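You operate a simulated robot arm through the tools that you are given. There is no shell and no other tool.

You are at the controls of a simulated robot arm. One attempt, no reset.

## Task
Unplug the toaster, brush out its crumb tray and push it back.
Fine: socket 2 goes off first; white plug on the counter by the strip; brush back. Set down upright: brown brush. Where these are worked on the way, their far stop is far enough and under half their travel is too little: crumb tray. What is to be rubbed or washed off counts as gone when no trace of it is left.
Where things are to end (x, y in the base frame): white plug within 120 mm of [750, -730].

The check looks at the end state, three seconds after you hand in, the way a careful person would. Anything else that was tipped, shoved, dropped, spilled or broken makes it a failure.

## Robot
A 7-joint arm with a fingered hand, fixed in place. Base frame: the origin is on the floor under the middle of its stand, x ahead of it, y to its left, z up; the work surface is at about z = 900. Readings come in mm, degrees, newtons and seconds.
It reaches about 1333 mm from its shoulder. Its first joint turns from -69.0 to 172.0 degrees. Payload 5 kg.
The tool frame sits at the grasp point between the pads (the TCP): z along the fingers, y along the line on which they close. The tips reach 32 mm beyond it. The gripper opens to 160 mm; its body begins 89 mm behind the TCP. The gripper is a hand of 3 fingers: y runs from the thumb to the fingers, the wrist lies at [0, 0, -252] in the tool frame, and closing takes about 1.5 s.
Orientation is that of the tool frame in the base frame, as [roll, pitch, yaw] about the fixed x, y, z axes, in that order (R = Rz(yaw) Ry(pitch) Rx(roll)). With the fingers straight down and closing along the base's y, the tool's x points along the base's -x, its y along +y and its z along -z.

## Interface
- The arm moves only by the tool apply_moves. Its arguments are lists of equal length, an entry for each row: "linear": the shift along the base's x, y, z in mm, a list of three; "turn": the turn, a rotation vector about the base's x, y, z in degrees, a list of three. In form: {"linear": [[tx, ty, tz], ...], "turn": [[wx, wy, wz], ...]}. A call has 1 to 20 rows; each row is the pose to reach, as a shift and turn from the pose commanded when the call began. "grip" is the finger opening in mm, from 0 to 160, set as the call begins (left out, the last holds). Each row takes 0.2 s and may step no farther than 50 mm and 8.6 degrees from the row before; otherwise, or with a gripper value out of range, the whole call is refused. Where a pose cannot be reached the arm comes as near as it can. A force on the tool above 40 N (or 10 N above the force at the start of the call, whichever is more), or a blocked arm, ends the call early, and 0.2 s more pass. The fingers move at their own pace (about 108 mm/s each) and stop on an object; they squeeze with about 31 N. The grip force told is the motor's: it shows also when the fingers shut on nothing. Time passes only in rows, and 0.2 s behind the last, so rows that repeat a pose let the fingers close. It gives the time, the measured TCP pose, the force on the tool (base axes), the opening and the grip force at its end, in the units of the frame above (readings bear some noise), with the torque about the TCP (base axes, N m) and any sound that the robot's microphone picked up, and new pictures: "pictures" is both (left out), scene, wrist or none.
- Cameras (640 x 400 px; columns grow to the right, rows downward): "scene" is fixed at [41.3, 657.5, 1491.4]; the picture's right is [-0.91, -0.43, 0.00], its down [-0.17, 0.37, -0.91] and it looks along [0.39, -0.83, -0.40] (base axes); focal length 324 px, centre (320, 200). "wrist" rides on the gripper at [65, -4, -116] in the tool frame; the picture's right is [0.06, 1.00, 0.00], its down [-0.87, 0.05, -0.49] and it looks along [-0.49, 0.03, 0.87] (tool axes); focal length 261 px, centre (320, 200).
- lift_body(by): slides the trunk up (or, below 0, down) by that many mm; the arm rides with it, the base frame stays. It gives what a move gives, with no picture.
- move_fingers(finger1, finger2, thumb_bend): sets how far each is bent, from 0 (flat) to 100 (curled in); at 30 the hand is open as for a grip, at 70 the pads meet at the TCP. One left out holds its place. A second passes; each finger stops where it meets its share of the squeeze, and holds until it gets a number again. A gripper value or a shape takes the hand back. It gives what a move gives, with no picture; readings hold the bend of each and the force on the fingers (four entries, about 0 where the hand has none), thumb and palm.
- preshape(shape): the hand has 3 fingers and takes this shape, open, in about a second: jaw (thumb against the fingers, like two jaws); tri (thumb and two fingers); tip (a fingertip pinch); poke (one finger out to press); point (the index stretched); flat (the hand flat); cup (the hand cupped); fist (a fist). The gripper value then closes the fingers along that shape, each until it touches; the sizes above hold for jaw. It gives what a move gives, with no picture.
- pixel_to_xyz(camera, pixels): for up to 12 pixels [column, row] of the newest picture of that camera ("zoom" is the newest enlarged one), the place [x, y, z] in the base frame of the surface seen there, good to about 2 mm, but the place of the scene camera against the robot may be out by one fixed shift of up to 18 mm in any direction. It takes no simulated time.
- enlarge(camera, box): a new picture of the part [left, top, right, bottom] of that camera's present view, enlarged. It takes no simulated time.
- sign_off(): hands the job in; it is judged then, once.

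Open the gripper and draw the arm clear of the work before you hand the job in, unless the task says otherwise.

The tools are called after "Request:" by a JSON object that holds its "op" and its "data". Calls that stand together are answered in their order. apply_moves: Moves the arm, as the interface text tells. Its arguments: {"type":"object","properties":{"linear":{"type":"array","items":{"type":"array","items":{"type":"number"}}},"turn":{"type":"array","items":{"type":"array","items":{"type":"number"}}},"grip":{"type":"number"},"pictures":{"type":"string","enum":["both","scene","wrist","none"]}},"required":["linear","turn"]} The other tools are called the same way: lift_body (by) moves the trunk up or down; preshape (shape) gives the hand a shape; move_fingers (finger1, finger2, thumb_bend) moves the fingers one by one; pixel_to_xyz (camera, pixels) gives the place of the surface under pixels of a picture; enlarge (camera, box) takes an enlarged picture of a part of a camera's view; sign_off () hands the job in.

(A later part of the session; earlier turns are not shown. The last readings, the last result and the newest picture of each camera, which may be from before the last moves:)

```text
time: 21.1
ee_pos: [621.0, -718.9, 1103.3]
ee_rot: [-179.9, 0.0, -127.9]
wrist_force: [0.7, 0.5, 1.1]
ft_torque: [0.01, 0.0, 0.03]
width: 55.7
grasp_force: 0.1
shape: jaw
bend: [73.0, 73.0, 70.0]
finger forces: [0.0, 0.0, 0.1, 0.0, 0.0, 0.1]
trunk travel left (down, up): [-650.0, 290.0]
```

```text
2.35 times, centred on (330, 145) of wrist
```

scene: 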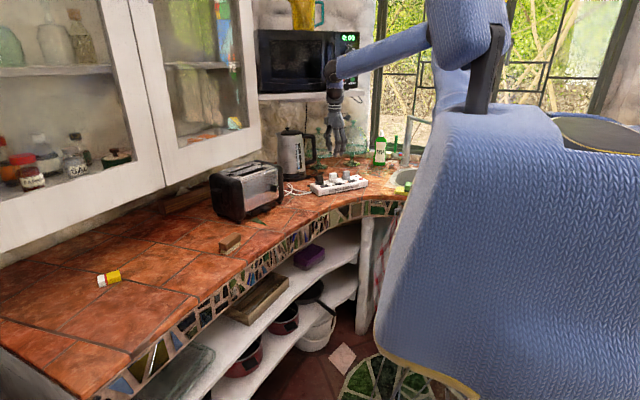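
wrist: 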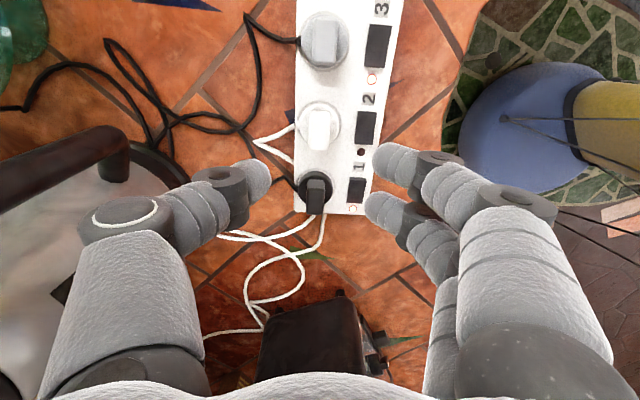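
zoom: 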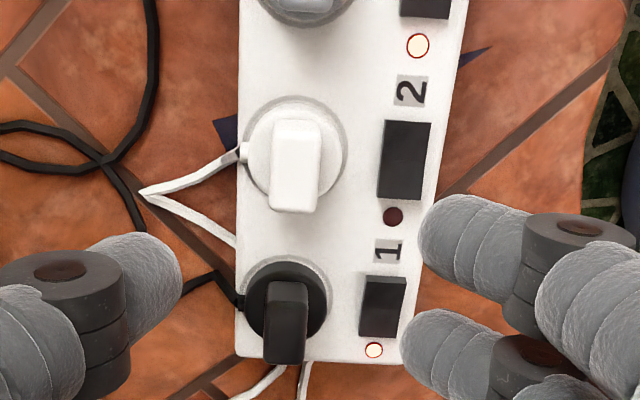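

Clearance to the kettle is ~100 mm. I narrow the opening to 38 mm and descend to TCP z≈992 over the plug, then check.

Request:
{"op": "apply_moves", "data": {"linear": [[0.5, 1.2, -30], [0.5, 1.2, -60], [0.5, 1.2, -90], [0.5, 1.2, -111]], "turn": [[0, 0, 0], [0, 0, 0], [0, 0, 0], [0, 0, 0]], "grip": 38}}

Request:
{"op": "enlarge", "data": {"camera": "scene", "box": [295, 130, 385, 205]}}

Request:
{"op": "enlarge", "data": {"camera": "wrist", "box": [220, 90, 420, 250]}}

```text
time: 22.1
ee_pos: [623.0, -716.1, 991.9]
ee_rot: [179.9, 0.0, -128.0]
wrist_force: [-0.1, 0.2, 0.2]
ft_torque: [-0.01, -0.03, 0.02]
width: 38.2
grasp_force: 0.0
shape: jaw
bend: [73.0, 73.0, 70.0]
finger forces: [0.0, 0.1, 0.0, 0.1, 0.0, 0.1]
trunk travel left (down, up): [-650.0, 290.0]
```

scene: 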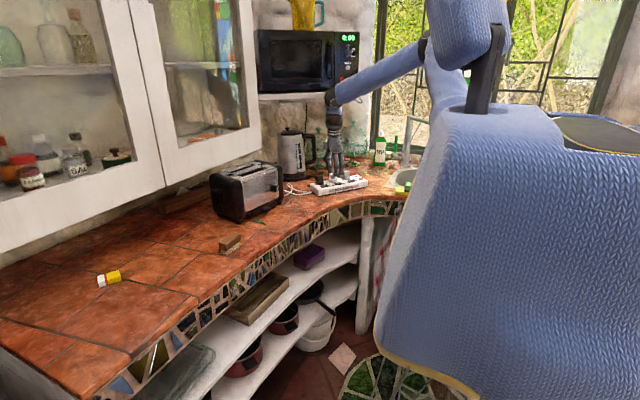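
wrist: 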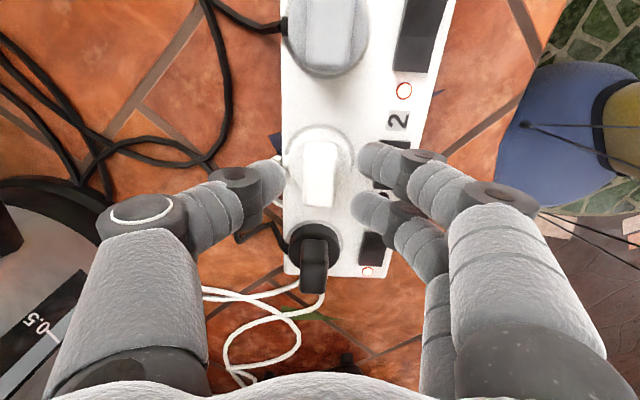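

```text
5.33 times, centred on (340, 168) of scene
```

zoom: 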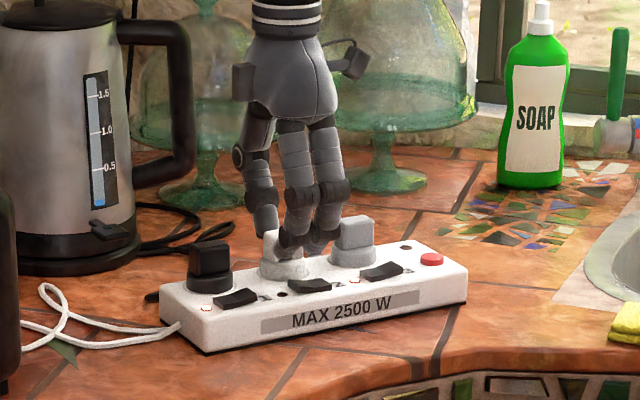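

```text
2.50 times, centred on (320, 170) of wrist
```

zoom: 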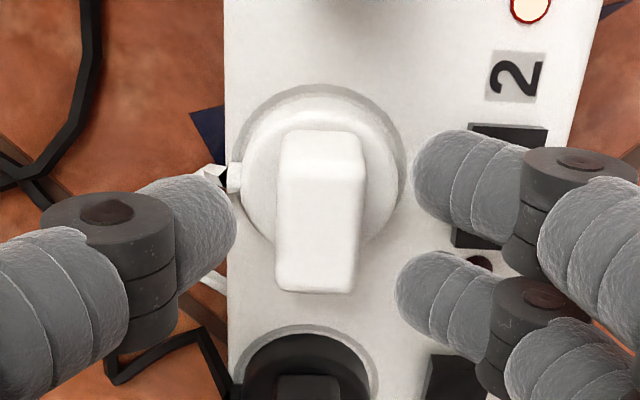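

Plug is centred between thumb and fingers. I lower 8 mm more and close on it.

Request:
{"op": "apply_moves", "data": {"linear": [[0, 0, -4], [-0.5, -0.5, -8]], "turn": [[0, 0, 0], [0, 0, 0]], "pictures": "none"}}

Request:
{"op": "apply_moves", "data": {"linear": [[0, 0, 0], [0, 0, 0], [0, 0, 0], [0, 0, 0], [0, 0, 0], [0, 0, 0]], "turn": [[0, 0, 0], [0, 0, 0], [0, 0, 0], [0, 0, 0], [0, 0, 0], [0, 0, 0]], "grip": 4}}

Request:
{"op": "enlarge", "data": {"camera": "wrist", "box": [220, 90, 420, 250]}}

Request:
{"op": "enlarge", "data": {"camera": "scene", "box": [295, 130, 385, 205]}}

```text
time: 22.7
ee_pos: [620.9, -717.4, 983.7]
ee_rot: [-179.9, 0.0, -128.0]
wrist_force: [0.3, -1.2, 0.1]
ft_torque: [-0.02, 0.01, 0.01]
width: 38.0
grasp_force: 0.1
shape: jaw
bend: [73.0, 73.0, 70.0]
finger forces: [0.0, 0.1, 0.1, 0.1, 0.0, 0.0]
trunk travel left (down, up): [-650.0, 290.0]
```

```text
time: 24.1
ee_pos: [621.4, -717.5, 983.4]
ee_rot: [-180.0, 0.0, -128.1]
wrist_force: [0.1, 0.8, -0.1]
ft_torque: [0.03, -0.03, -0.02]
width: 12.5
grasp_force: 30.6
shape: jaw
bend: [71.0, 71.0, 70.0]
finger forces: [14.2, 14.3, 0.0, 0.0, 28.4, 0.0]
trunk travel left (down, up): [-650.0, 290.0]
```

scene: 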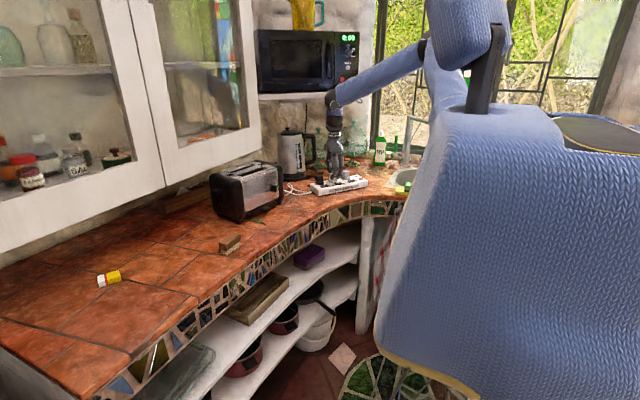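
wrist: 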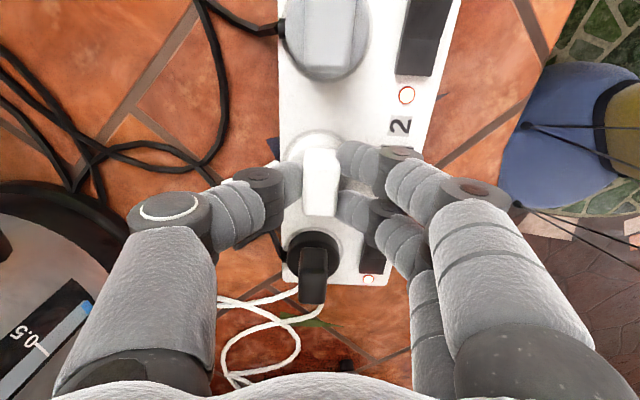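

```text
2.50 times, centred on (320, 170) of wrist
```

zoom: 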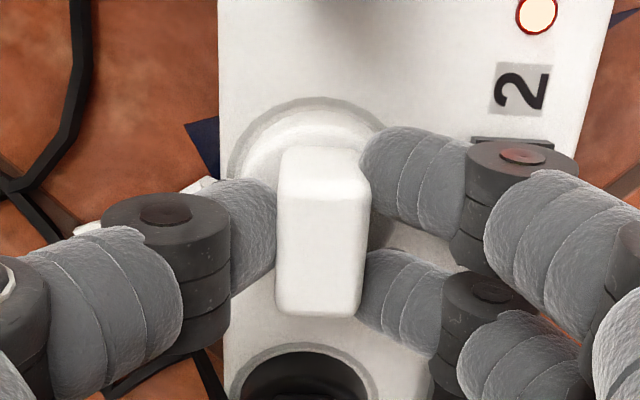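

```text
5.33 times, centred on (340, 168) of scene
```

zoom: 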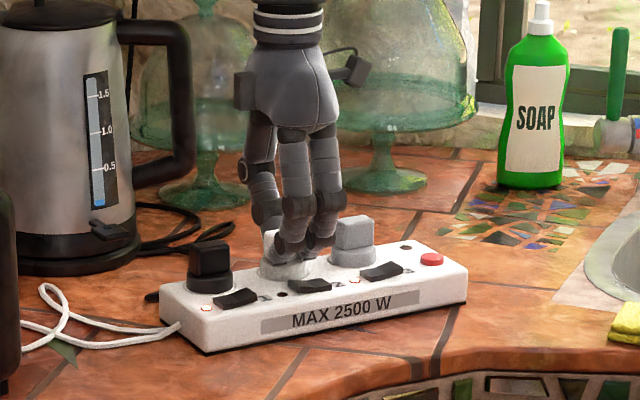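

All three digits hold the plug (14/14/28 N). I pull it straight up slowly.

Request:
{"op": "apply_moves", "data": {"linear": [[0, 0, 4], [0, 0, 8], [0, 0, 12], [0, 0, 18], [0, 0, 26], [0, 0, 36], [0, 0, 48]], "turn": [[0, 0, 0], [0, 0, 0], [0, 0, 0], [0, 0, 0], [0, 0, 0], [0, 0, 0], [0, 0, 0]]}}

Request:
{"op": "enlarge", "data": {"camera": "scene", "box": [295, 130, 385, 205]}}

Request:
{"op": "enlarge", "data": {"camera": "wrist", "box": [220, 90, 420, 250]}}

```text
time: 25.7
ee_pos: [621.5, -717.3, 1032.3]
ee_rot: [-180.0, 0.1, -128.0]
wrist_force: [-0.9, 0.0, -0.8]
ft_torque: [0.04, -0.03, 0.0]
width: 12.6
grasp_force: 30.6
shape: jaw
bend: [71.0, 71.0, 70.0]
finger forces: [14.4, 14.3, 0.1, 0.0, 28.6, 0.0]
trunk travel left (down, up): [-650.0, 290.0]
```

scene: 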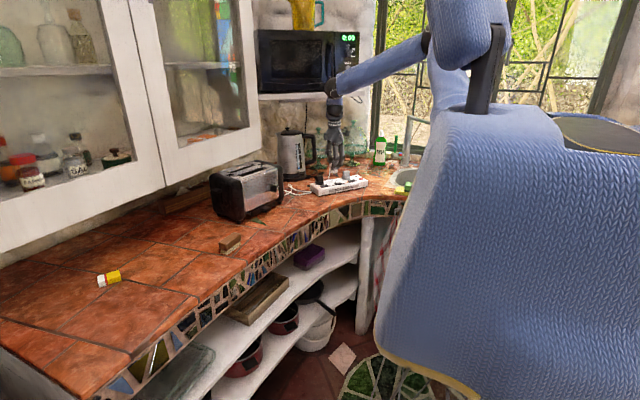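
wrist: 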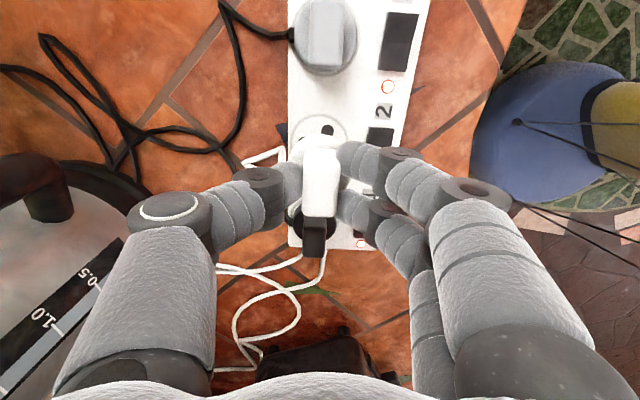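

```text
5.33 times, centred on (340, 168) of scene
```

zoom: 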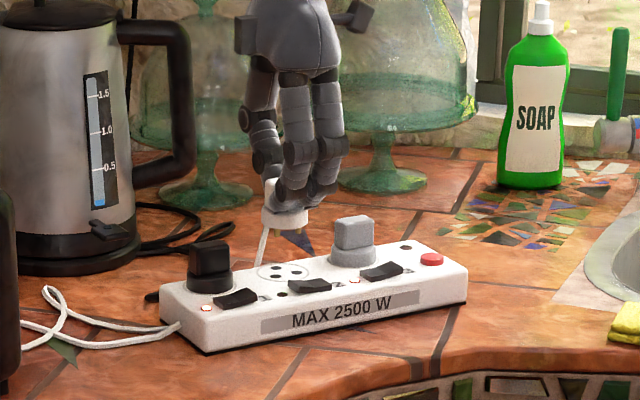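

```text
2.50 times, centred on (320, 170) of wrist
```

zoom: 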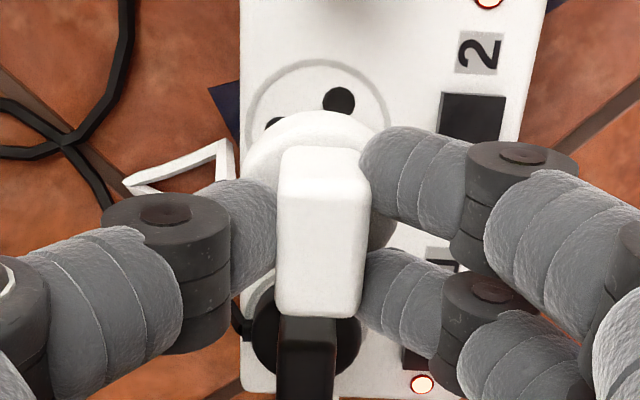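

The plug is out, strip unmoved, LEDs 1 and 3 still lit. Now I map the cords on the counter to choose a clear spot near (750,-730).

Request:
{"op": "pixel_to_xyz", "data": {"camera": "wrist", "pixels": [[240, 100], [226, 50], [215, 155], [195, 150], [130, 155], [90, 120], [60, 75], [50, 45], [240, 165], [270, 157], [262, 172], [220, 205]]}}

Request:
{"op": "pixel_to_xyz", "data": {"camera": "wrist", "pixels": [[240, 270], [300, 258], [296, 310], [235, 330], [260, 350], [140, 100], [180, 130], [150, 180], [215, 290], [290, 240], [330, 370], [190, 60]]}}

Request:
{"op": "enlarge", "data": {"camera": "wrist", "box": [0, 0, 300, 190]}}

```text
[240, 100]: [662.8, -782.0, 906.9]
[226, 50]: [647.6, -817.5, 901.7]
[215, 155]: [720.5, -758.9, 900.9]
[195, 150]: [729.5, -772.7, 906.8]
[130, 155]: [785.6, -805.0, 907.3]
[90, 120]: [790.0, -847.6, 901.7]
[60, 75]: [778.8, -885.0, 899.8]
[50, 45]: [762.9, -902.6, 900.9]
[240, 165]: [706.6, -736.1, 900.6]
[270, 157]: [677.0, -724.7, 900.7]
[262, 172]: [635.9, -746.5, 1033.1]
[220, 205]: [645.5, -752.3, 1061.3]
```

```text
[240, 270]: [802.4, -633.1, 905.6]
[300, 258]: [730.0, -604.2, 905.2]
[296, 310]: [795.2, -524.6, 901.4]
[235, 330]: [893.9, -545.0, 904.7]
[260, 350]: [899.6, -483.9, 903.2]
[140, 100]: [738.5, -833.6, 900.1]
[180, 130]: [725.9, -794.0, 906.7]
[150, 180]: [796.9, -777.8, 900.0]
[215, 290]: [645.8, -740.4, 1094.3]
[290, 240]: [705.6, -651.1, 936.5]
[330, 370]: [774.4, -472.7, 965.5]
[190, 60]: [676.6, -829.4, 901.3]
```

```text
2.11 times, centred on (150, 95) of wrist
```

zoom: 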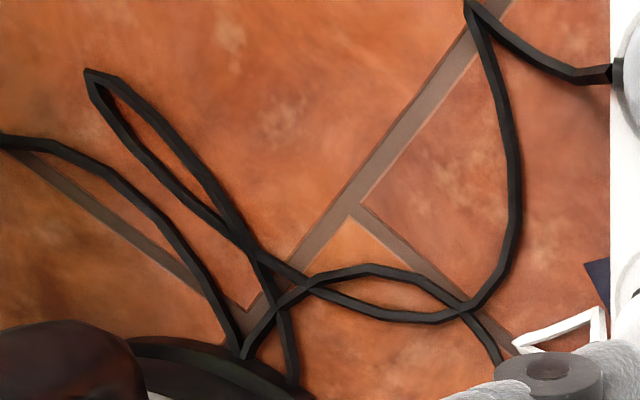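

I need a clearer look at the counter right behind socket 1, around wrist (260,240); I'll zoom there.

Request:
{"op": "enlarge", "data": {"camera": "wrist", "box": [200, 190, 360, 330]}}

Request:
{"op": "enlarge", "data": {"camera": "scene", "box": [270, 150, 340, 205]}}

```text
2.86 times, centred on (280, 260) of wrist
```

zoom: 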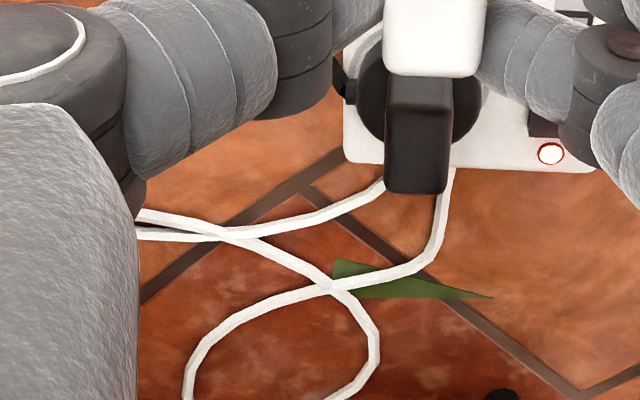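

```text
7.27 times, centred on (305, 178) of scene
```

zoom: 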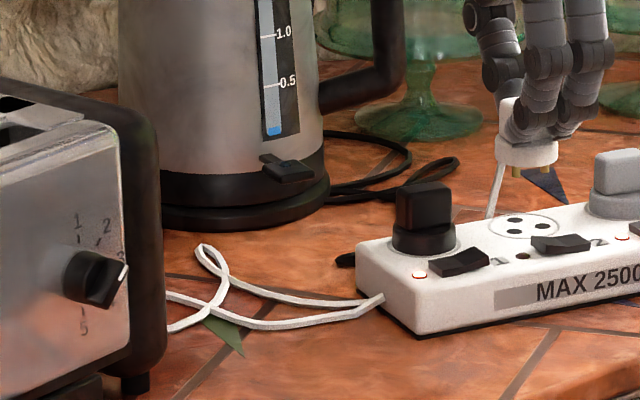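

There's a clear patch at about wrist (250,245), between the black and white cords; brass pins are visible beneath the plug. I read out coordinates of that patch.

Request:
{"op": "pixel_to_xyz", "data": {"camera": "wrist", "pixels": [[250, 247], [260, 240], [265, 250], [240, 255], [255, 260], [280, 245], [288, 262], [283, 222], [270, 262], [250, 270], [262, 230], [275, 228]]}}

Request:
{"op": "pixel_to_xyz", "data": {"camera": "zoom", "pixels": [[515, 172], [543, 173], [525, 160], [495, 150], [525, 100], [345, 260], [330, 195], [225, 225], [150, 200], [320, 205]]}}

```text
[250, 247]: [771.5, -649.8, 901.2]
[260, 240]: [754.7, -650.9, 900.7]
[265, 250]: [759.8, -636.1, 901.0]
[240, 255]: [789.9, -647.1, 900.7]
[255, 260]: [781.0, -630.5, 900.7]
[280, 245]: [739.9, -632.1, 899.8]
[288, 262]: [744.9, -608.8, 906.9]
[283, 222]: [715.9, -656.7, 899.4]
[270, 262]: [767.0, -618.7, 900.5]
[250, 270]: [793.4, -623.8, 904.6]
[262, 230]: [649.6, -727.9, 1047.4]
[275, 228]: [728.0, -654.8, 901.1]
```

```text
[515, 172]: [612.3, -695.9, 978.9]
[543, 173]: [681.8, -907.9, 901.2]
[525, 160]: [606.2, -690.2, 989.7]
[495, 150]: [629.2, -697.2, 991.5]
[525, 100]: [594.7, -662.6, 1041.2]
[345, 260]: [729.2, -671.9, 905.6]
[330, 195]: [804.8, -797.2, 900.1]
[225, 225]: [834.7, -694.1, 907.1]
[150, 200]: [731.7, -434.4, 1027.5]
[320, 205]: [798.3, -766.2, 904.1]
```

I'll carry the plug to about (752,-648), a patch clear of both cords and the kettle, turning the hand -60° so that the thumb doesn't point at the kettle.

Request:
{"op": "apply_moves", "data": {"linear": [[0, 0, 30], [16, 8.6, 35], [33, 17.3, 35], [49, 26, 35], [65, 34.6, 35], [82, 43.3, 35], [98, 52, 35], [114, 60.6, 35], [130.5, 69.3, 35]], "turn": [[0, 0, 0], [0, 0, -7.5], [0, 0, -15], [0, 0, -22.5], [0, 0, -30], [0, 0, -37.5], [0, 0, -45], [0, 0, -52.5], [0, 0, -60]]}}

Request:
{"op": "enlarge", "data": {"camera": "scene", "box": [260, 110, 360, 200]}}

```text
time: 27.7
ee_pos: [752.4, -648.5, 1067.3]
ee_rot: [179.9, 0.1, 171.9]
wrist_force: [0.1, 1.4, -0.9]
ft_torque: [0.02, 0.01, -0.01]
width: 12.7
grasp_force: 31.4
shape: jaw
bend: [71.0, 71.0, 70.0]
finger forces: [14.2, 14.2, 0.1, 0.0, 28.4, 0.1]
trunk travel left (down, up): [-650.0, 290.0]
```

scene: 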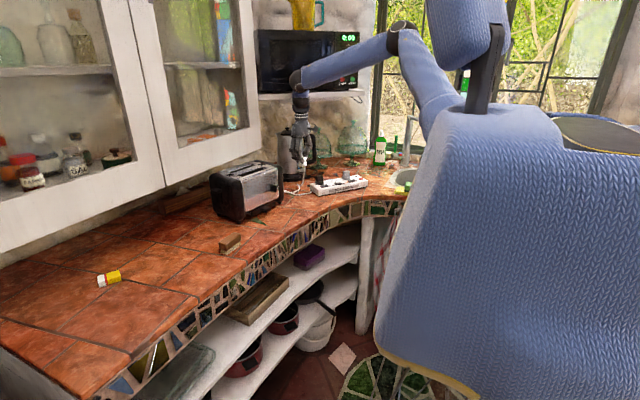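
wrist: 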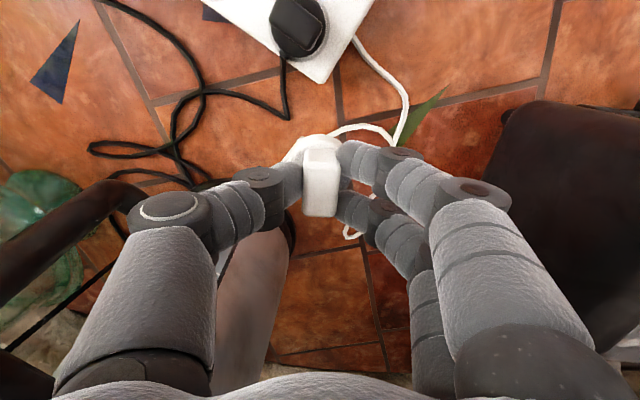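

```text
4.44 times, centred on (310, 155) of scene
```

zoom: 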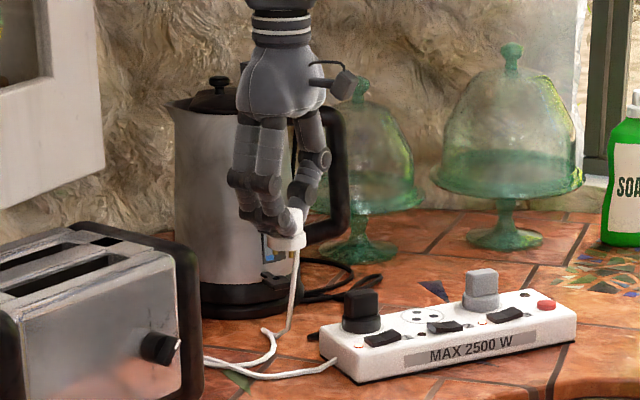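

I check where the cords lie relative to the landing point (wrist about (320,123)).

Request:
{"op": "enlarge", "data": {"camera": "wrist", "box": [240, 60, 440, 200]}}

Request:
{"op": "pixel_to_xyz", "data": {"camera": "wrist", "pixels": [[283, 116], [280, 80], [335, 129], [350, 125], [385, 132], [402, 120], [405, 95], [345, 235], [318, 123], [320, 105], [290, 260], [245, 260]]}}

```text
2.86 times, centred on (340, 130) of wrist
```

zoom: 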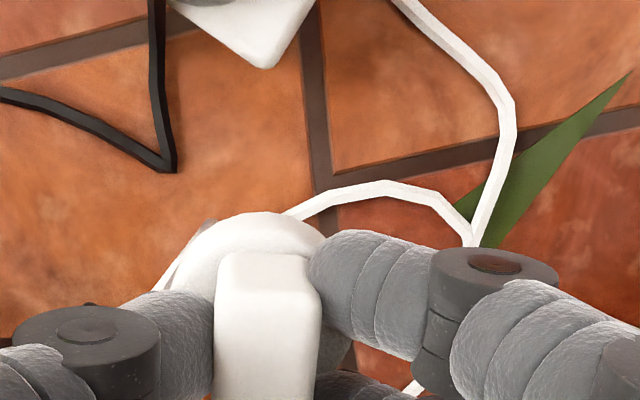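

```text
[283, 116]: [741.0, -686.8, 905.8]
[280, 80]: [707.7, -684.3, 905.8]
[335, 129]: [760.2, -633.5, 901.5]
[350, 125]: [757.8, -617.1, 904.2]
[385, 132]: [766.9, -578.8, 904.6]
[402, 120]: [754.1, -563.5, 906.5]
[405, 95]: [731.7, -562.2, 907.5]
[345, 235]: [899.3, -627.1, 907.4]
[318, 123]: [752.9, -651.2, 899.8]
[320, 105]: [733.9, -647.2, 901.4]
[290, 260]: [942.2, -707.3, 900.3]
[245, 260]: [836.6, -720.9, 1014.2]
```

I shift the landing point to (738,-651), clear of the strip corner and both cords, and lower to just above the counter.

Request:
{"op": "apply_moves", "data": {"linear": [[-14, -2.5, 0], [-14, -2.5, -30], [-14, -2.5, -60], [-14, -2.5, -85]], "turn": [[0, 0, 0], [0, 0, 0], [0, 0, 0], [0, 0, 0]]}}

Request:
{"op": "enlarge", "data": {"camera": "scene", "box": [260, 130, 350, 205]}}

Request:
{"op": "enlarge", "data": {"camera": "wrist", "box": [220, 60, 440, 220]}}

```text
time: 28.7
ee_pos: [739.5, -653.2, 982.1]
ee_rot: [-180.0, 0.0, 171.9]
wrist_force: [0.2, -0.1, -1.0]
ft_torque: [0.01, -0.03, 0.02]
width: 12.7
grasp_force: 30.8
shape: jaw
bend: [71.0, 71.0, 70.0]
finger forces: [14.2, 14.2, 0.1, 0.1, 28.2, 0.0]
trunk travel left (down, up): [-650.0, 290.0]
```

scene: 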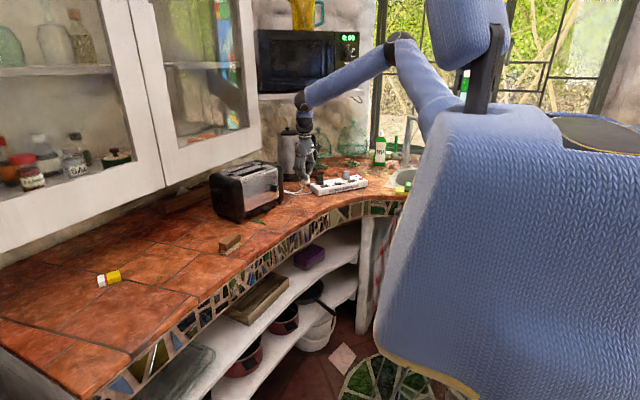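
wrist: 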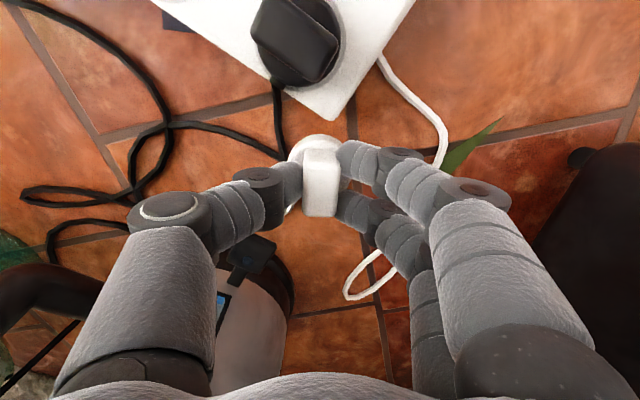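

```text
5.33 times, centred on (305, 168) of scene
```

zoom: 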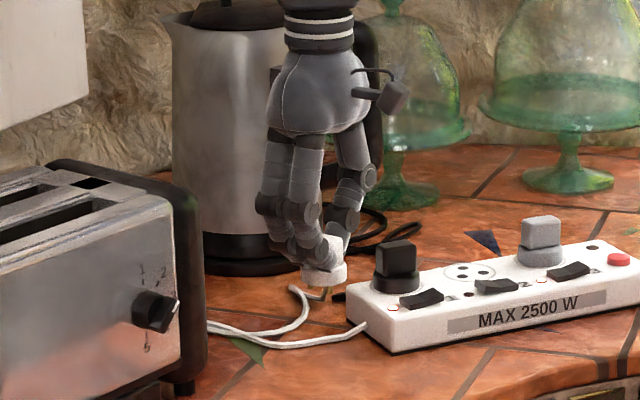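

```text
2.50 times, centred on (330, 140) of wrist
```

zoom: 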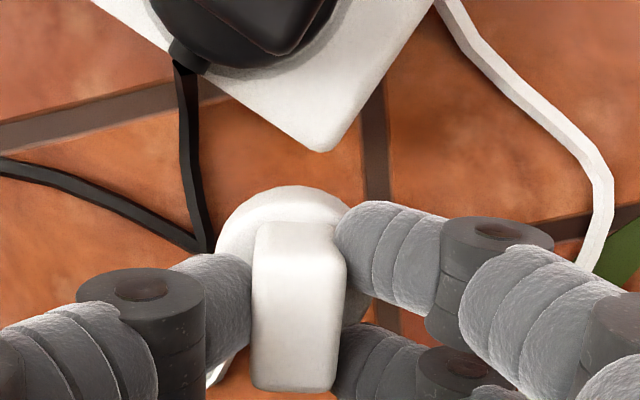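

Plug is about 20–30 mm above the counter. I lower in 3 mm steps until it touches.

Request:
{"op": "apply_moves", "data": {"linear": [[0, 0, -5], [0, 0, -10], [0, 0, -13], [0, 0, -16], [0, 0, -18], [0, 0, -20]], "turn": [[0, 0, 0], [0, 0, 0], [0, 0, 0], [0, 0, 0], [0, 0, 0], [0, 0, 0]]}}

Request:
{"op": "enlarge", "data": {"camera": "scene", "box": [270, 145, 340, 205]}}

```text
time: 30.1
ee_pos: [738.5, -651.5, 962.5]
ee_rot: [-179.9, 0.0, 172.0]
wrist_force: [-0.1, -0.1, -1.2]
ft_torque: [-0.01, -0.04, -0.01]
width: 12.6
grasp_force: 30.9
shape: jaw
bend: [71.0, 71.0, 70.0]
finger forces: [14.2, 14.2, 0.1, 0.0, 28.5, 0.0]
trunk travel left (down, up): [-650.0, 290.0]
```

scene: 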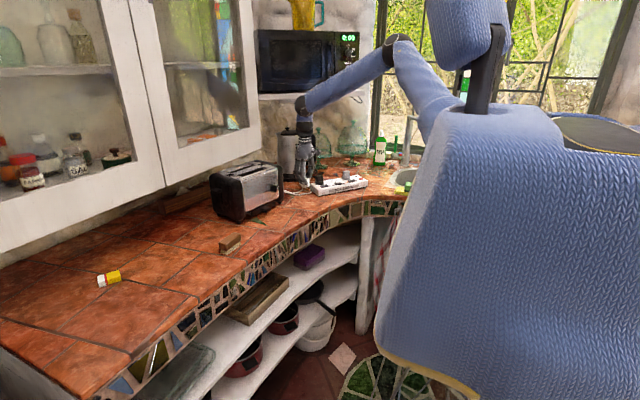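
wrist: 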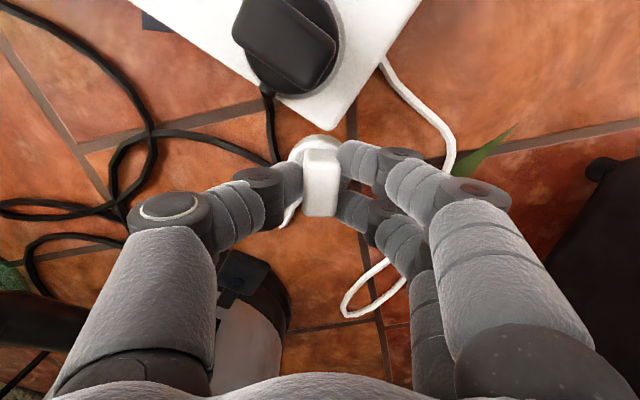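

```text
6.67 times, centred on (305, 175) of scene
```

zoom: 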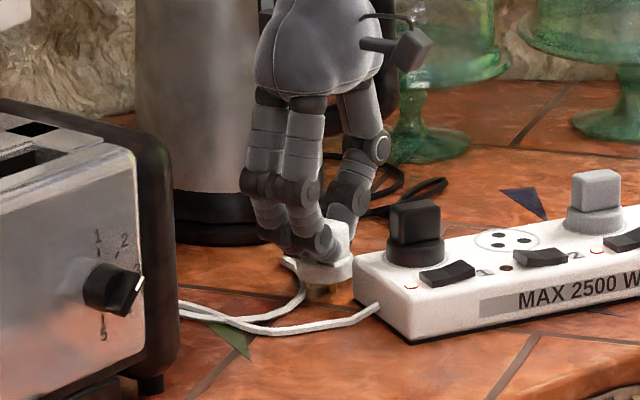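

The pins are still just above the counter (no contact force). I go on down in 2 mm steps.

Request:
{"op": "apply_moves", "data": {"linear": [[0, 0, -2], [0, 0, -4], [0, 0, -6], [0, 0, -8], [0, 0, -10], [0, 0, -12]], "turn": [[0, 0, 0], [0, 0, 0], [0, 0, 0], [0, 0, 0], [0, 0, 0], [0, 0, 0]]}}

Request:
{"op": "enlarge", "data": {"camera": "scene", "box": [270, 145, 340, 205]}}

```text
time: 31.5
ee_pos: [739.5, -649.3, 956.7]
ee_rot: [179.9, 0.5, 172.0]
wrist_force: [-3.1, -1.7, 25.9]
ft_torque: [0.04, 0.08, 0.02]
width: 15.7
grasp_force: 31.5
shape: jaw
bend: [72.0, 72.0, 71.0]
finger forces: [22.1, 20.3, 0.0, 0.1, 36.4, 0.1]
trunk travel left (down, up): [-650.0, 290.0]
stopped in row 6: the force on the tool passed its limit at 42 N (the readings are from after the stop); the commanded pose is now the measured one
```

scene: 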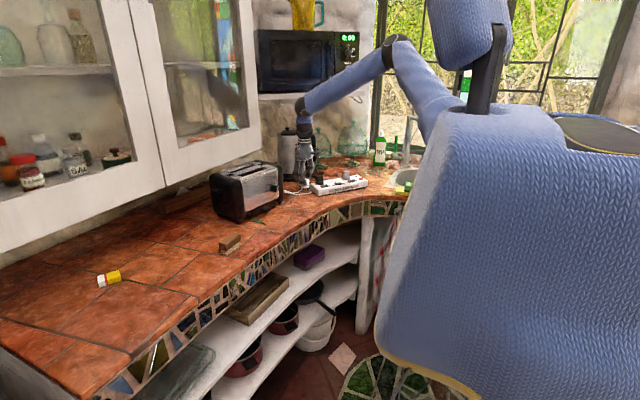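
wrist: 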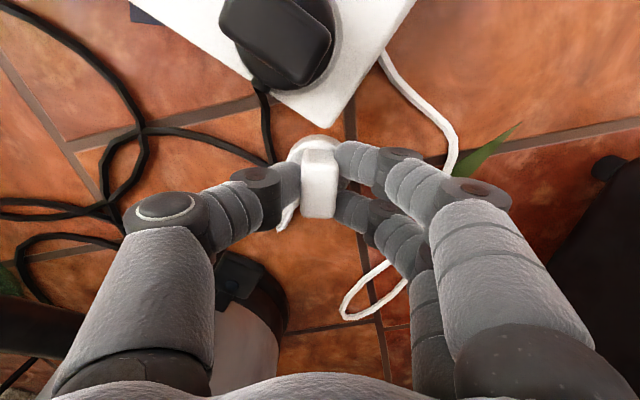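

```text
6.67 times, centred on (305, 175) of scene
```

zoom: 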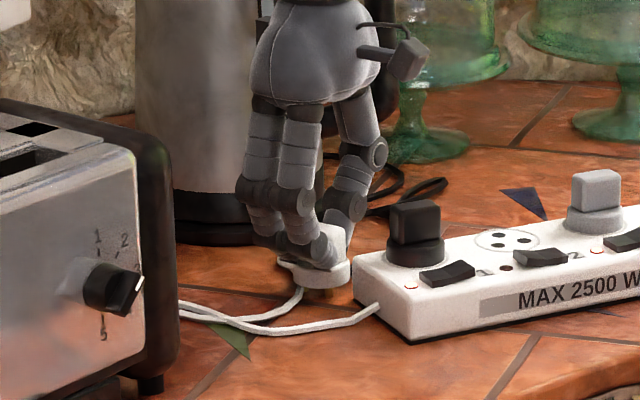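

The plug rests on its pins. I back off 3 mm to relieve the force, then open the fingers.

Request:
{"op": "apply_moves", "data": {"linear": [[0, 0, 1.5], [0, 0, 3]], "turn": [[0, 0, 0], [0, 0, 0]], "pictures": "none"}}

Request:
{"op": "apply_moves", "data": {"linear": [[0, 0, 0], [0, 0, 0], [0, 0, 0], [0, 0, 0]], "turn": [[0, 0, 0], [0, 0, 0], [0, 0, 0], [0, 0, 0]], "grip": 45}}

Request:
{"op": "enlarge", "data": {"camera": "wrist", "box": [220, 90, 440, 250]}}

Request:
{"op": "enlarge", "data": {"camera": "scene", "box": [270, 145, 340, 205]}}

```text
time: 32.1
ee_pos: [739.5, -650.1, 956.8]
ee_rot: [180.0, 0.3, 172.0]
wrist_force: [3.3, -2.8, 16.8]
ft_torque: [-0.02, -0.12, 0.04]
width: 15.5
grasp_force: 31.1
shape: jaw
bend: [72.0, 72.0, 71.0]
finger forces: [17.9, 18.3, 0.1, 0.1, 35.6, 0.0]
trunk travel left (down, up): [-650.0, 290.0]
```

```text
time: 33.1
ee_pos: [740.2, -649.4, 956.4]
ee_rot: [180.0, 0.2, 171.9]
wrist_force: [0.9, 0.4, -0.6]
ft_torque: [0.0, 0.0, -0.02]
width: 44.7
grasp_force: 0.1
shape: jaw
bend: [73.0, 73.0, 70.0]
finger forces: [0.1, 0.0, 0.1, 0.0, 0.0, 0.1]
trunk travel left (down, up): [-650.0, 290.0]
```

scene: 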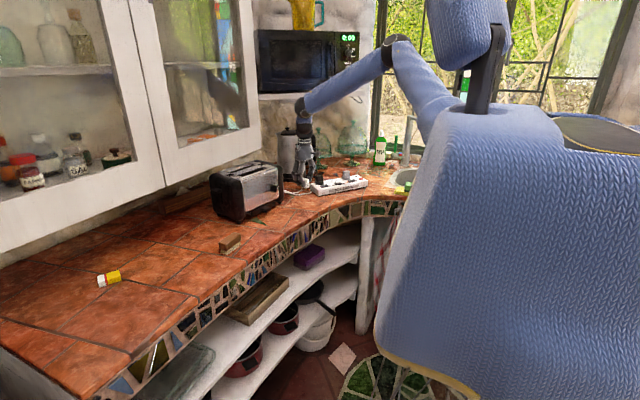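
wrist: 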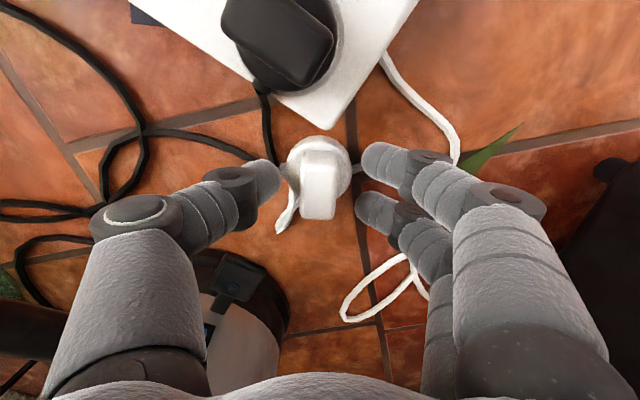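

```text
2.50 times, centred on (330, 170) of wrist
```

zoom: 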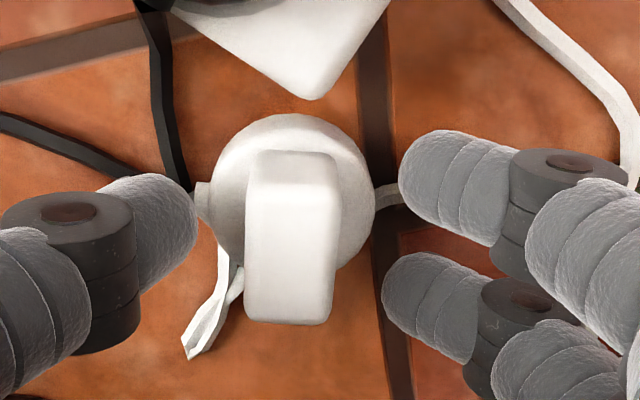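

```text
6.67 times, centred on (305, 175) of scene
```

zoom: 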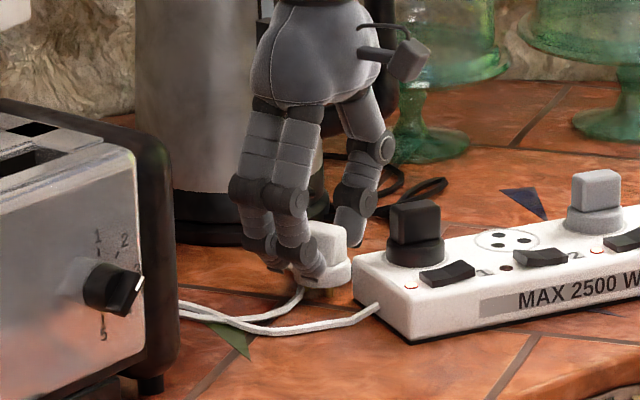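

The plug stands freely on the counter. I rise straight up and away to look at the toaster.

Request:
{"op": "apply_moves", "data": {"linear": [[0, 0, 30], [0, 0, 70], [0, 0, 115], [0, 0, 160], [-30, 20, 190], [-65, 60, 210], [-95, 105, 220], [-125, 150, 220], [-150, 190, 220]], "turn": [[0, 0, 0], [0, 0, 0], [0, 0, 0], [0, 0, 0], [0, 0, 0], [0, 0, 0], [0, 0, 0], [0, 0, 0], [0, 0, 0]], "grip": 160}}

Request:
{"op": "enlarge", "data": {"camera": "scene", "box": [260, 130, 380, 205]}}

Request:
{"op": "enlarge", "data": {"camera": "wrist", "box": [150, 50, 470, 300]}}

```text
refused: row 6 steps farther than a row can; nothing moved
```

```text
5.33 times, centred on (320, 168) of scene
```

zoom: 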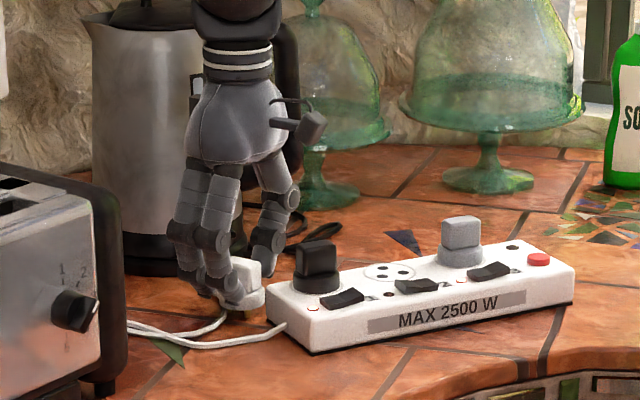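

```text
1.60 times, centred on (310, 175) of wrist
```

zoom: 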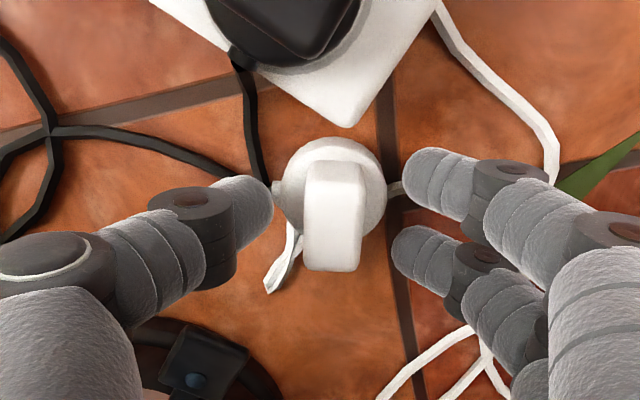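

The call was refused for a step over 50 mm; I redo the rise with smaller steps, keeping the opening modest until clear.

Request:
{"op": "apply_moves", "data": {"linear": [[0, 0, 30], [0, 0, 70], [0, 0, 115], [0, 0, 160], [-25, 20, 190], [-50, 50, 210], [-75, 85, 220], [-100, 125, 220], [-120, 165, 220], [-140, 200, 220]], "turn": [[0, 0, 0], [0, 0, 0], [0, 0, 0], [0, 0, 0], [0, 0, 0], [0, 0, 0], [0, 0, 0], [0, 0, 0], [0, 0, 0], [0, 0, 0]]}}

Request:
{"op": "enlarge", "data": {"camera": "scene", "box": [260, 130, 380, 205]}}

Request:
{"op": "enlarge", "data": {"camera": "wrist", "box": [200, 50, 520, 250]}}

```text
time: 35.3
ee_pos: [598.9, -449.8, 1179.4]
ee_rot: [-179.8, 0.3, 171.8]
wrist_force: [-0.4, 0.1, 0.5]
ft_torque: [-0.03, -0.03, 0.03]
width: 44.8
grasp_force: 0.0
shape: jaw
bend: [73.0, 73.0, 70.0]
finger forces: [0.0, 0.1, 0.0, 0.1, 0.0, 0.0]
trunk travel left (down, up): [-650.0, 290.0]
```

scene: 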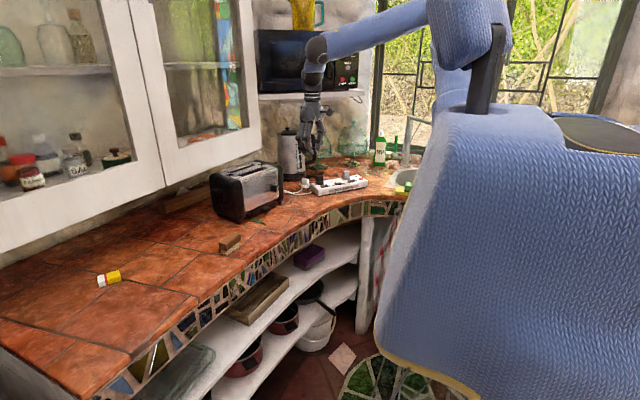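
wrist: 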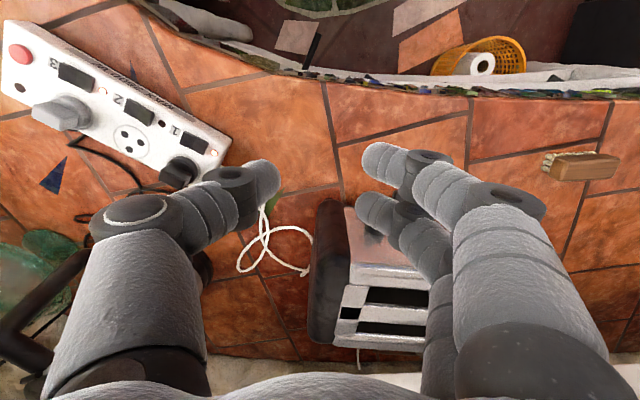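

```text
5.33 times, centred on (320, 168) of scene
```

zoom: 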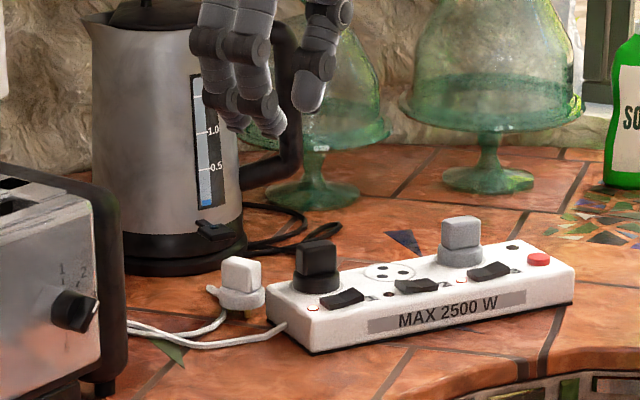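

```text
2.00 times, centred on (360, 150) of wrist
```

zoom: 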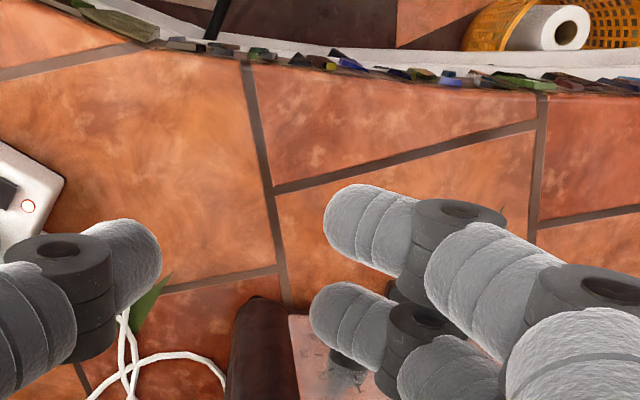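

Plug stands upright. Now I open the hand and move over the toaster's front to study the tray handle.

Request:
{"op": "apply_moves", "data": {"linear": [[0, 40, 0], [-10, 80, 0], [-20, 115, -10], [-30, 145, -20]], "turn": [[0, 0, 2], [0, 0, 4], [0, 0, 6], [0, 0, 8]], "grip": 160}}

Request:
{"op": "enlarge", "data": {"camera": "wrist", "box": [180, 120, 470, 300]}}

Request:
{"op": "enlarge", "data": {"camera": "scene", "box": [195, 150, 305, 230]}}

```text
time: 36.3
ee_pos: [569.6, -304.3, 1156.3]
ee_rot: [-179.9, 0.3, -180.0]
wrist_force: [-1.2, 0.3, 0.1]
ft_torque: [0.03, 0.04, 0.05]
width: 159.8
grasp_force: 0.1
shape: jaw
bend: [30.0, 30.0, 30.0]
finger forces: [0.1, 0.1, 0.0, 0.0, 0.0, 0.1]
trunk travel left (down, up): [-650.0, 290.0]
```

scene: 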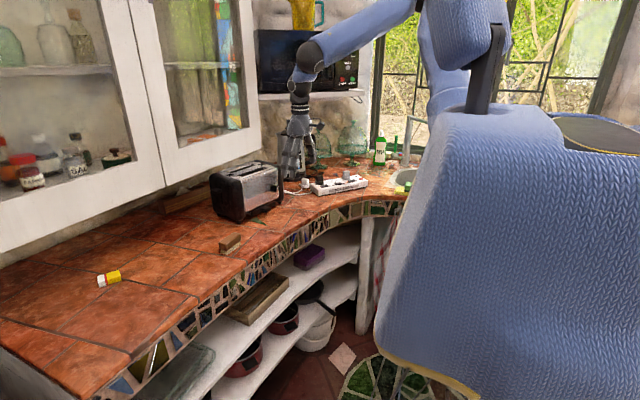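
wrist: 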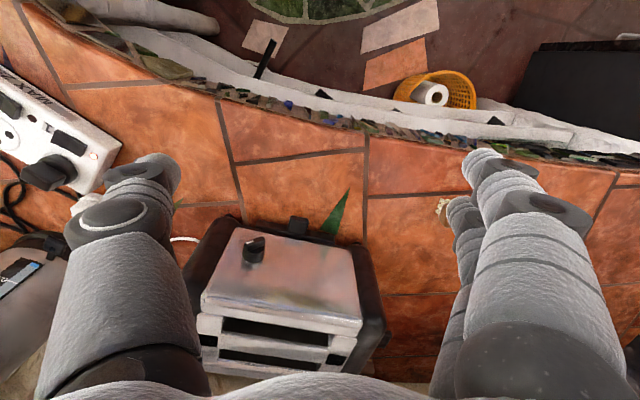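

```text
2.21 times, centred on (325, 210) of wrist
```

zoom: 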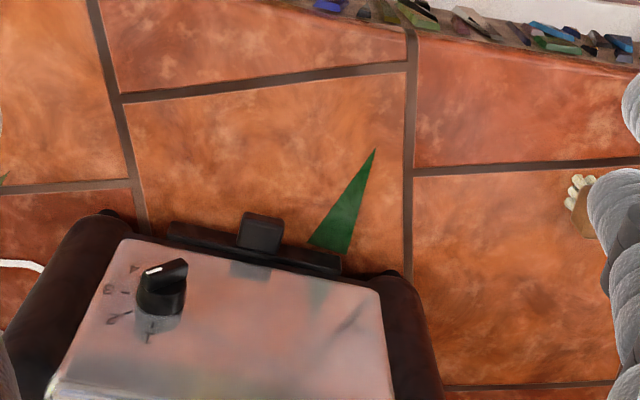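

```text
5.00 times, centred on (250, 190) of scene
```

zoom: 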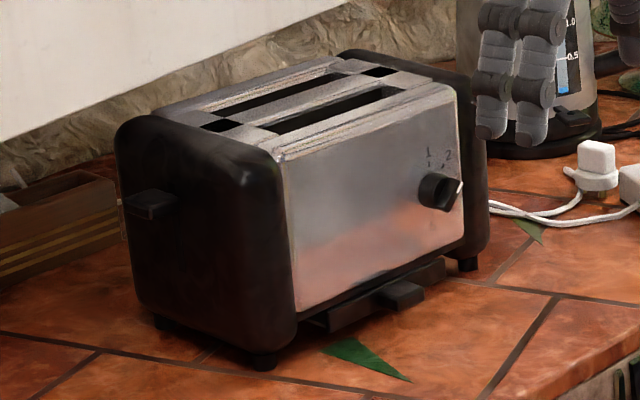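

The tray bar with its tab is at wrist zoom (262,232), at the base of the front face. I measure it.

Request:
{"op": "enlarge", "data": {"camera": "wrist", "box": [230, 190, 390, 290]}}

Request:
{"op": "pixel_to_xyz", "data": {"camera": "zoom", "pixels": [[244, 150], [280, 150], [260, 104], [240, 105], [285, 110], [262, 130], [170, 140], [370, 175], [260, 160], [100, 140], [400, 200], [130, 180]]}}

Request:
{"op": "pixel_to_xyz", "data": {"camera": "wrist", "pixels": [[292, 217], [306, 218], [299, 225], [291, 230], [306, 232], [299, 235], [260, 222], [333, 241], [203, 300], [365, 320], [240, 225], [345, 240]]}}

```text
4.00 times, centred on (310, 240) of wrist
```

zoom: 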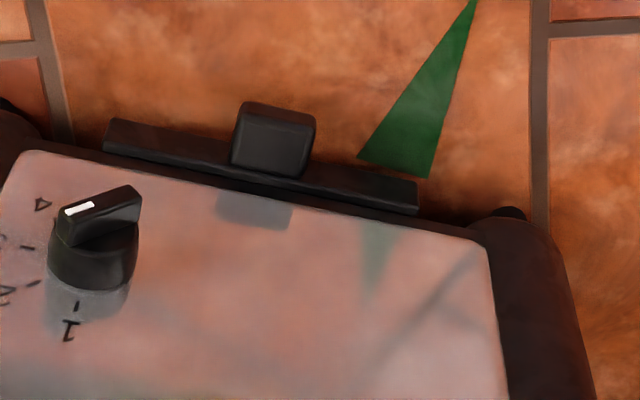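

```text
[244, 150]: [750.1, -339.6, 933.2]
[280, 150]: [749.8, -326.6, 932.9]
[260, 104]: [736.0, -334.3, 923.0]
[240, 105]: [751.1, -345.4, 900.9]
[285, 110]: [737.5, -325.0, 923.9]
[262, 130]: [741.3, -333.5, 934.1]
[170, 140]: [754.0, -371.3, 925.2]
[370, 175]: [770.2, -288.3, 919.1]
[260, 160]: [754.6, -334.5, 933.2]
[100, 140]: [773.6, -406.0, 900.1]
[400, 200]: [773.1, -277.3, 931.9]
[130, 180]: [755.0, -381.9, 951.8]
```

```text
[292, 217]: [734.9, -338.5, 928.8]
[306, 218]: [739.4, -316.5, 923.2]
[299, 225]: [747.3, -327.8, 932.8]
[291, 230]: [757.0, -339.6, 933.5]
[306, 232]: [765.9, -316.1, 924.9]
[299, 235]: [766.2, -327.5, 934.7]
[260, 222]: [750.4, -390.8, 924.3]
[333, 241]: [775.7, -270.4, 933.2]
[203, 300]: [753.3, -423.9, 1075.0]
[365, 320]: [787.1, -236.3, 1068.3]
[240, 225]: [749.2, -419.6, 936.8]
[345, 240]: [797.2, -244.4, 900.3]
```

The tab measures ~26 mm wide, 20 mm deep, top at z≈934, with its bar behind it. I'll tilt the hand so it leans away from the toaster and line up the thumb with one finger across the tab; first to a pre-approach pose for a closer look.

Request:
{"op": "apply_moves", "data": {"linear": [[30, -5, -25], [60, -10, -50]], "turn": [[0, 0, 4], [0, 0, 7.7]], "grip": 60, "pictures": "none"}}

Request:
{"op": "apply_moves", "data": {"linear": [[10, 0, -10], [20, -2, -20], [35, -4, -40], [50, -6, -70]], "turn": [[-1.65, -7.83, 0], [-3.3, -15.66, 0], [-5.15, -23.5, 0], [-5.15, -24.5, 0]]}}

Request:
{"op": "enlarge", "data": {"camera": "wrist", "box": [200, 100, 440, 250]}}

Request:
{"op": "enlarge", "data": {"camera": "scene", "box": [205, 130, 325, 230]}}

```text
time: 36.9
ee_pos: [631.4, -316.0, 1106.5]
ee_rot: [-180.0, 0.2, -172.3]
wrist_force: [-0.1, 0.2, 0.3]
ft_torque: [0.01, 0.05, 0.03]
width: 60.9
grasp_force: 0.0
shape: jaw
bend: [73.0, 73.0, 70.0]
finger forces: [0.0, 0.1, 0.0, 0.1, 0.0, 0.0]
trunk travel left (down, up): [-650.0, 290.0]
```

```text
time: 37.9
ee_pos: [681.0, -321.8, 1035.6]
ee_rot: [-171.2, 23.8, -170.5]
wrist_force: [-0.1, -0.5, -0.1]
ft_torque: [0.01, 0.02, -0.01]
width: 60.4
grasp_force: 0.0
shape: jaw
bend: [73.0, 73.0, 70.0]
finger forces: [0.0, 0.0, 0.0, 0.0, 0.0, 0.1]
trunk travel left (down, up): [-650.0, 290.0]
```

scene: 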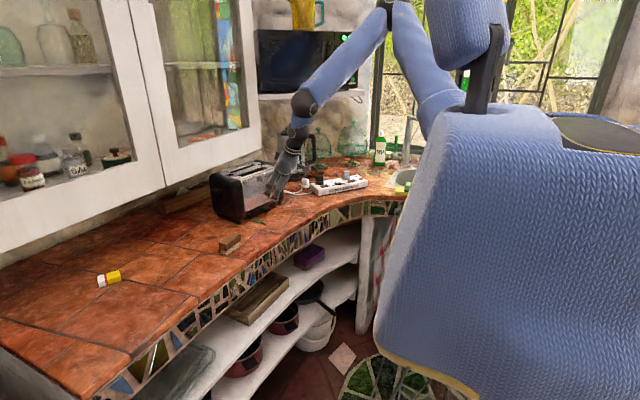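
wrist: 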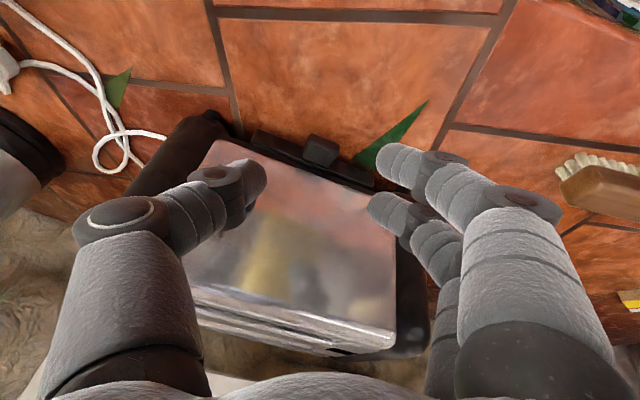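

```text
2.67 times, centred on (320, 175) of wrist
```

zoom: 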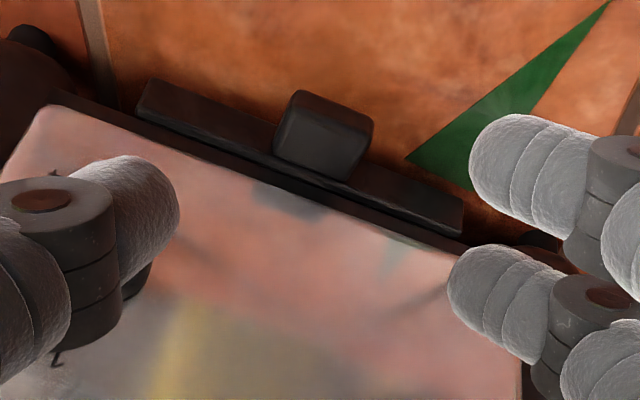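

```text
4.00 times, centred on (265, 180) of scene
```

zoom: 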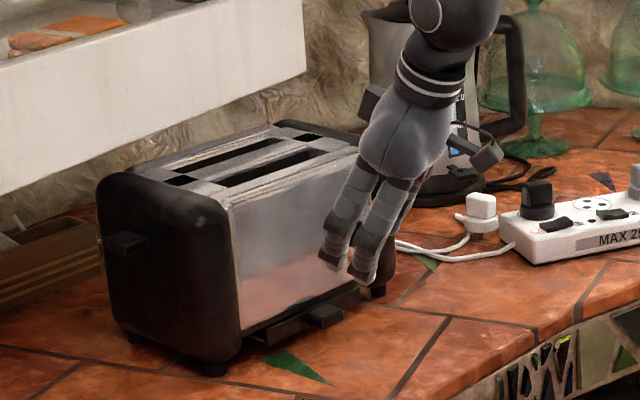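

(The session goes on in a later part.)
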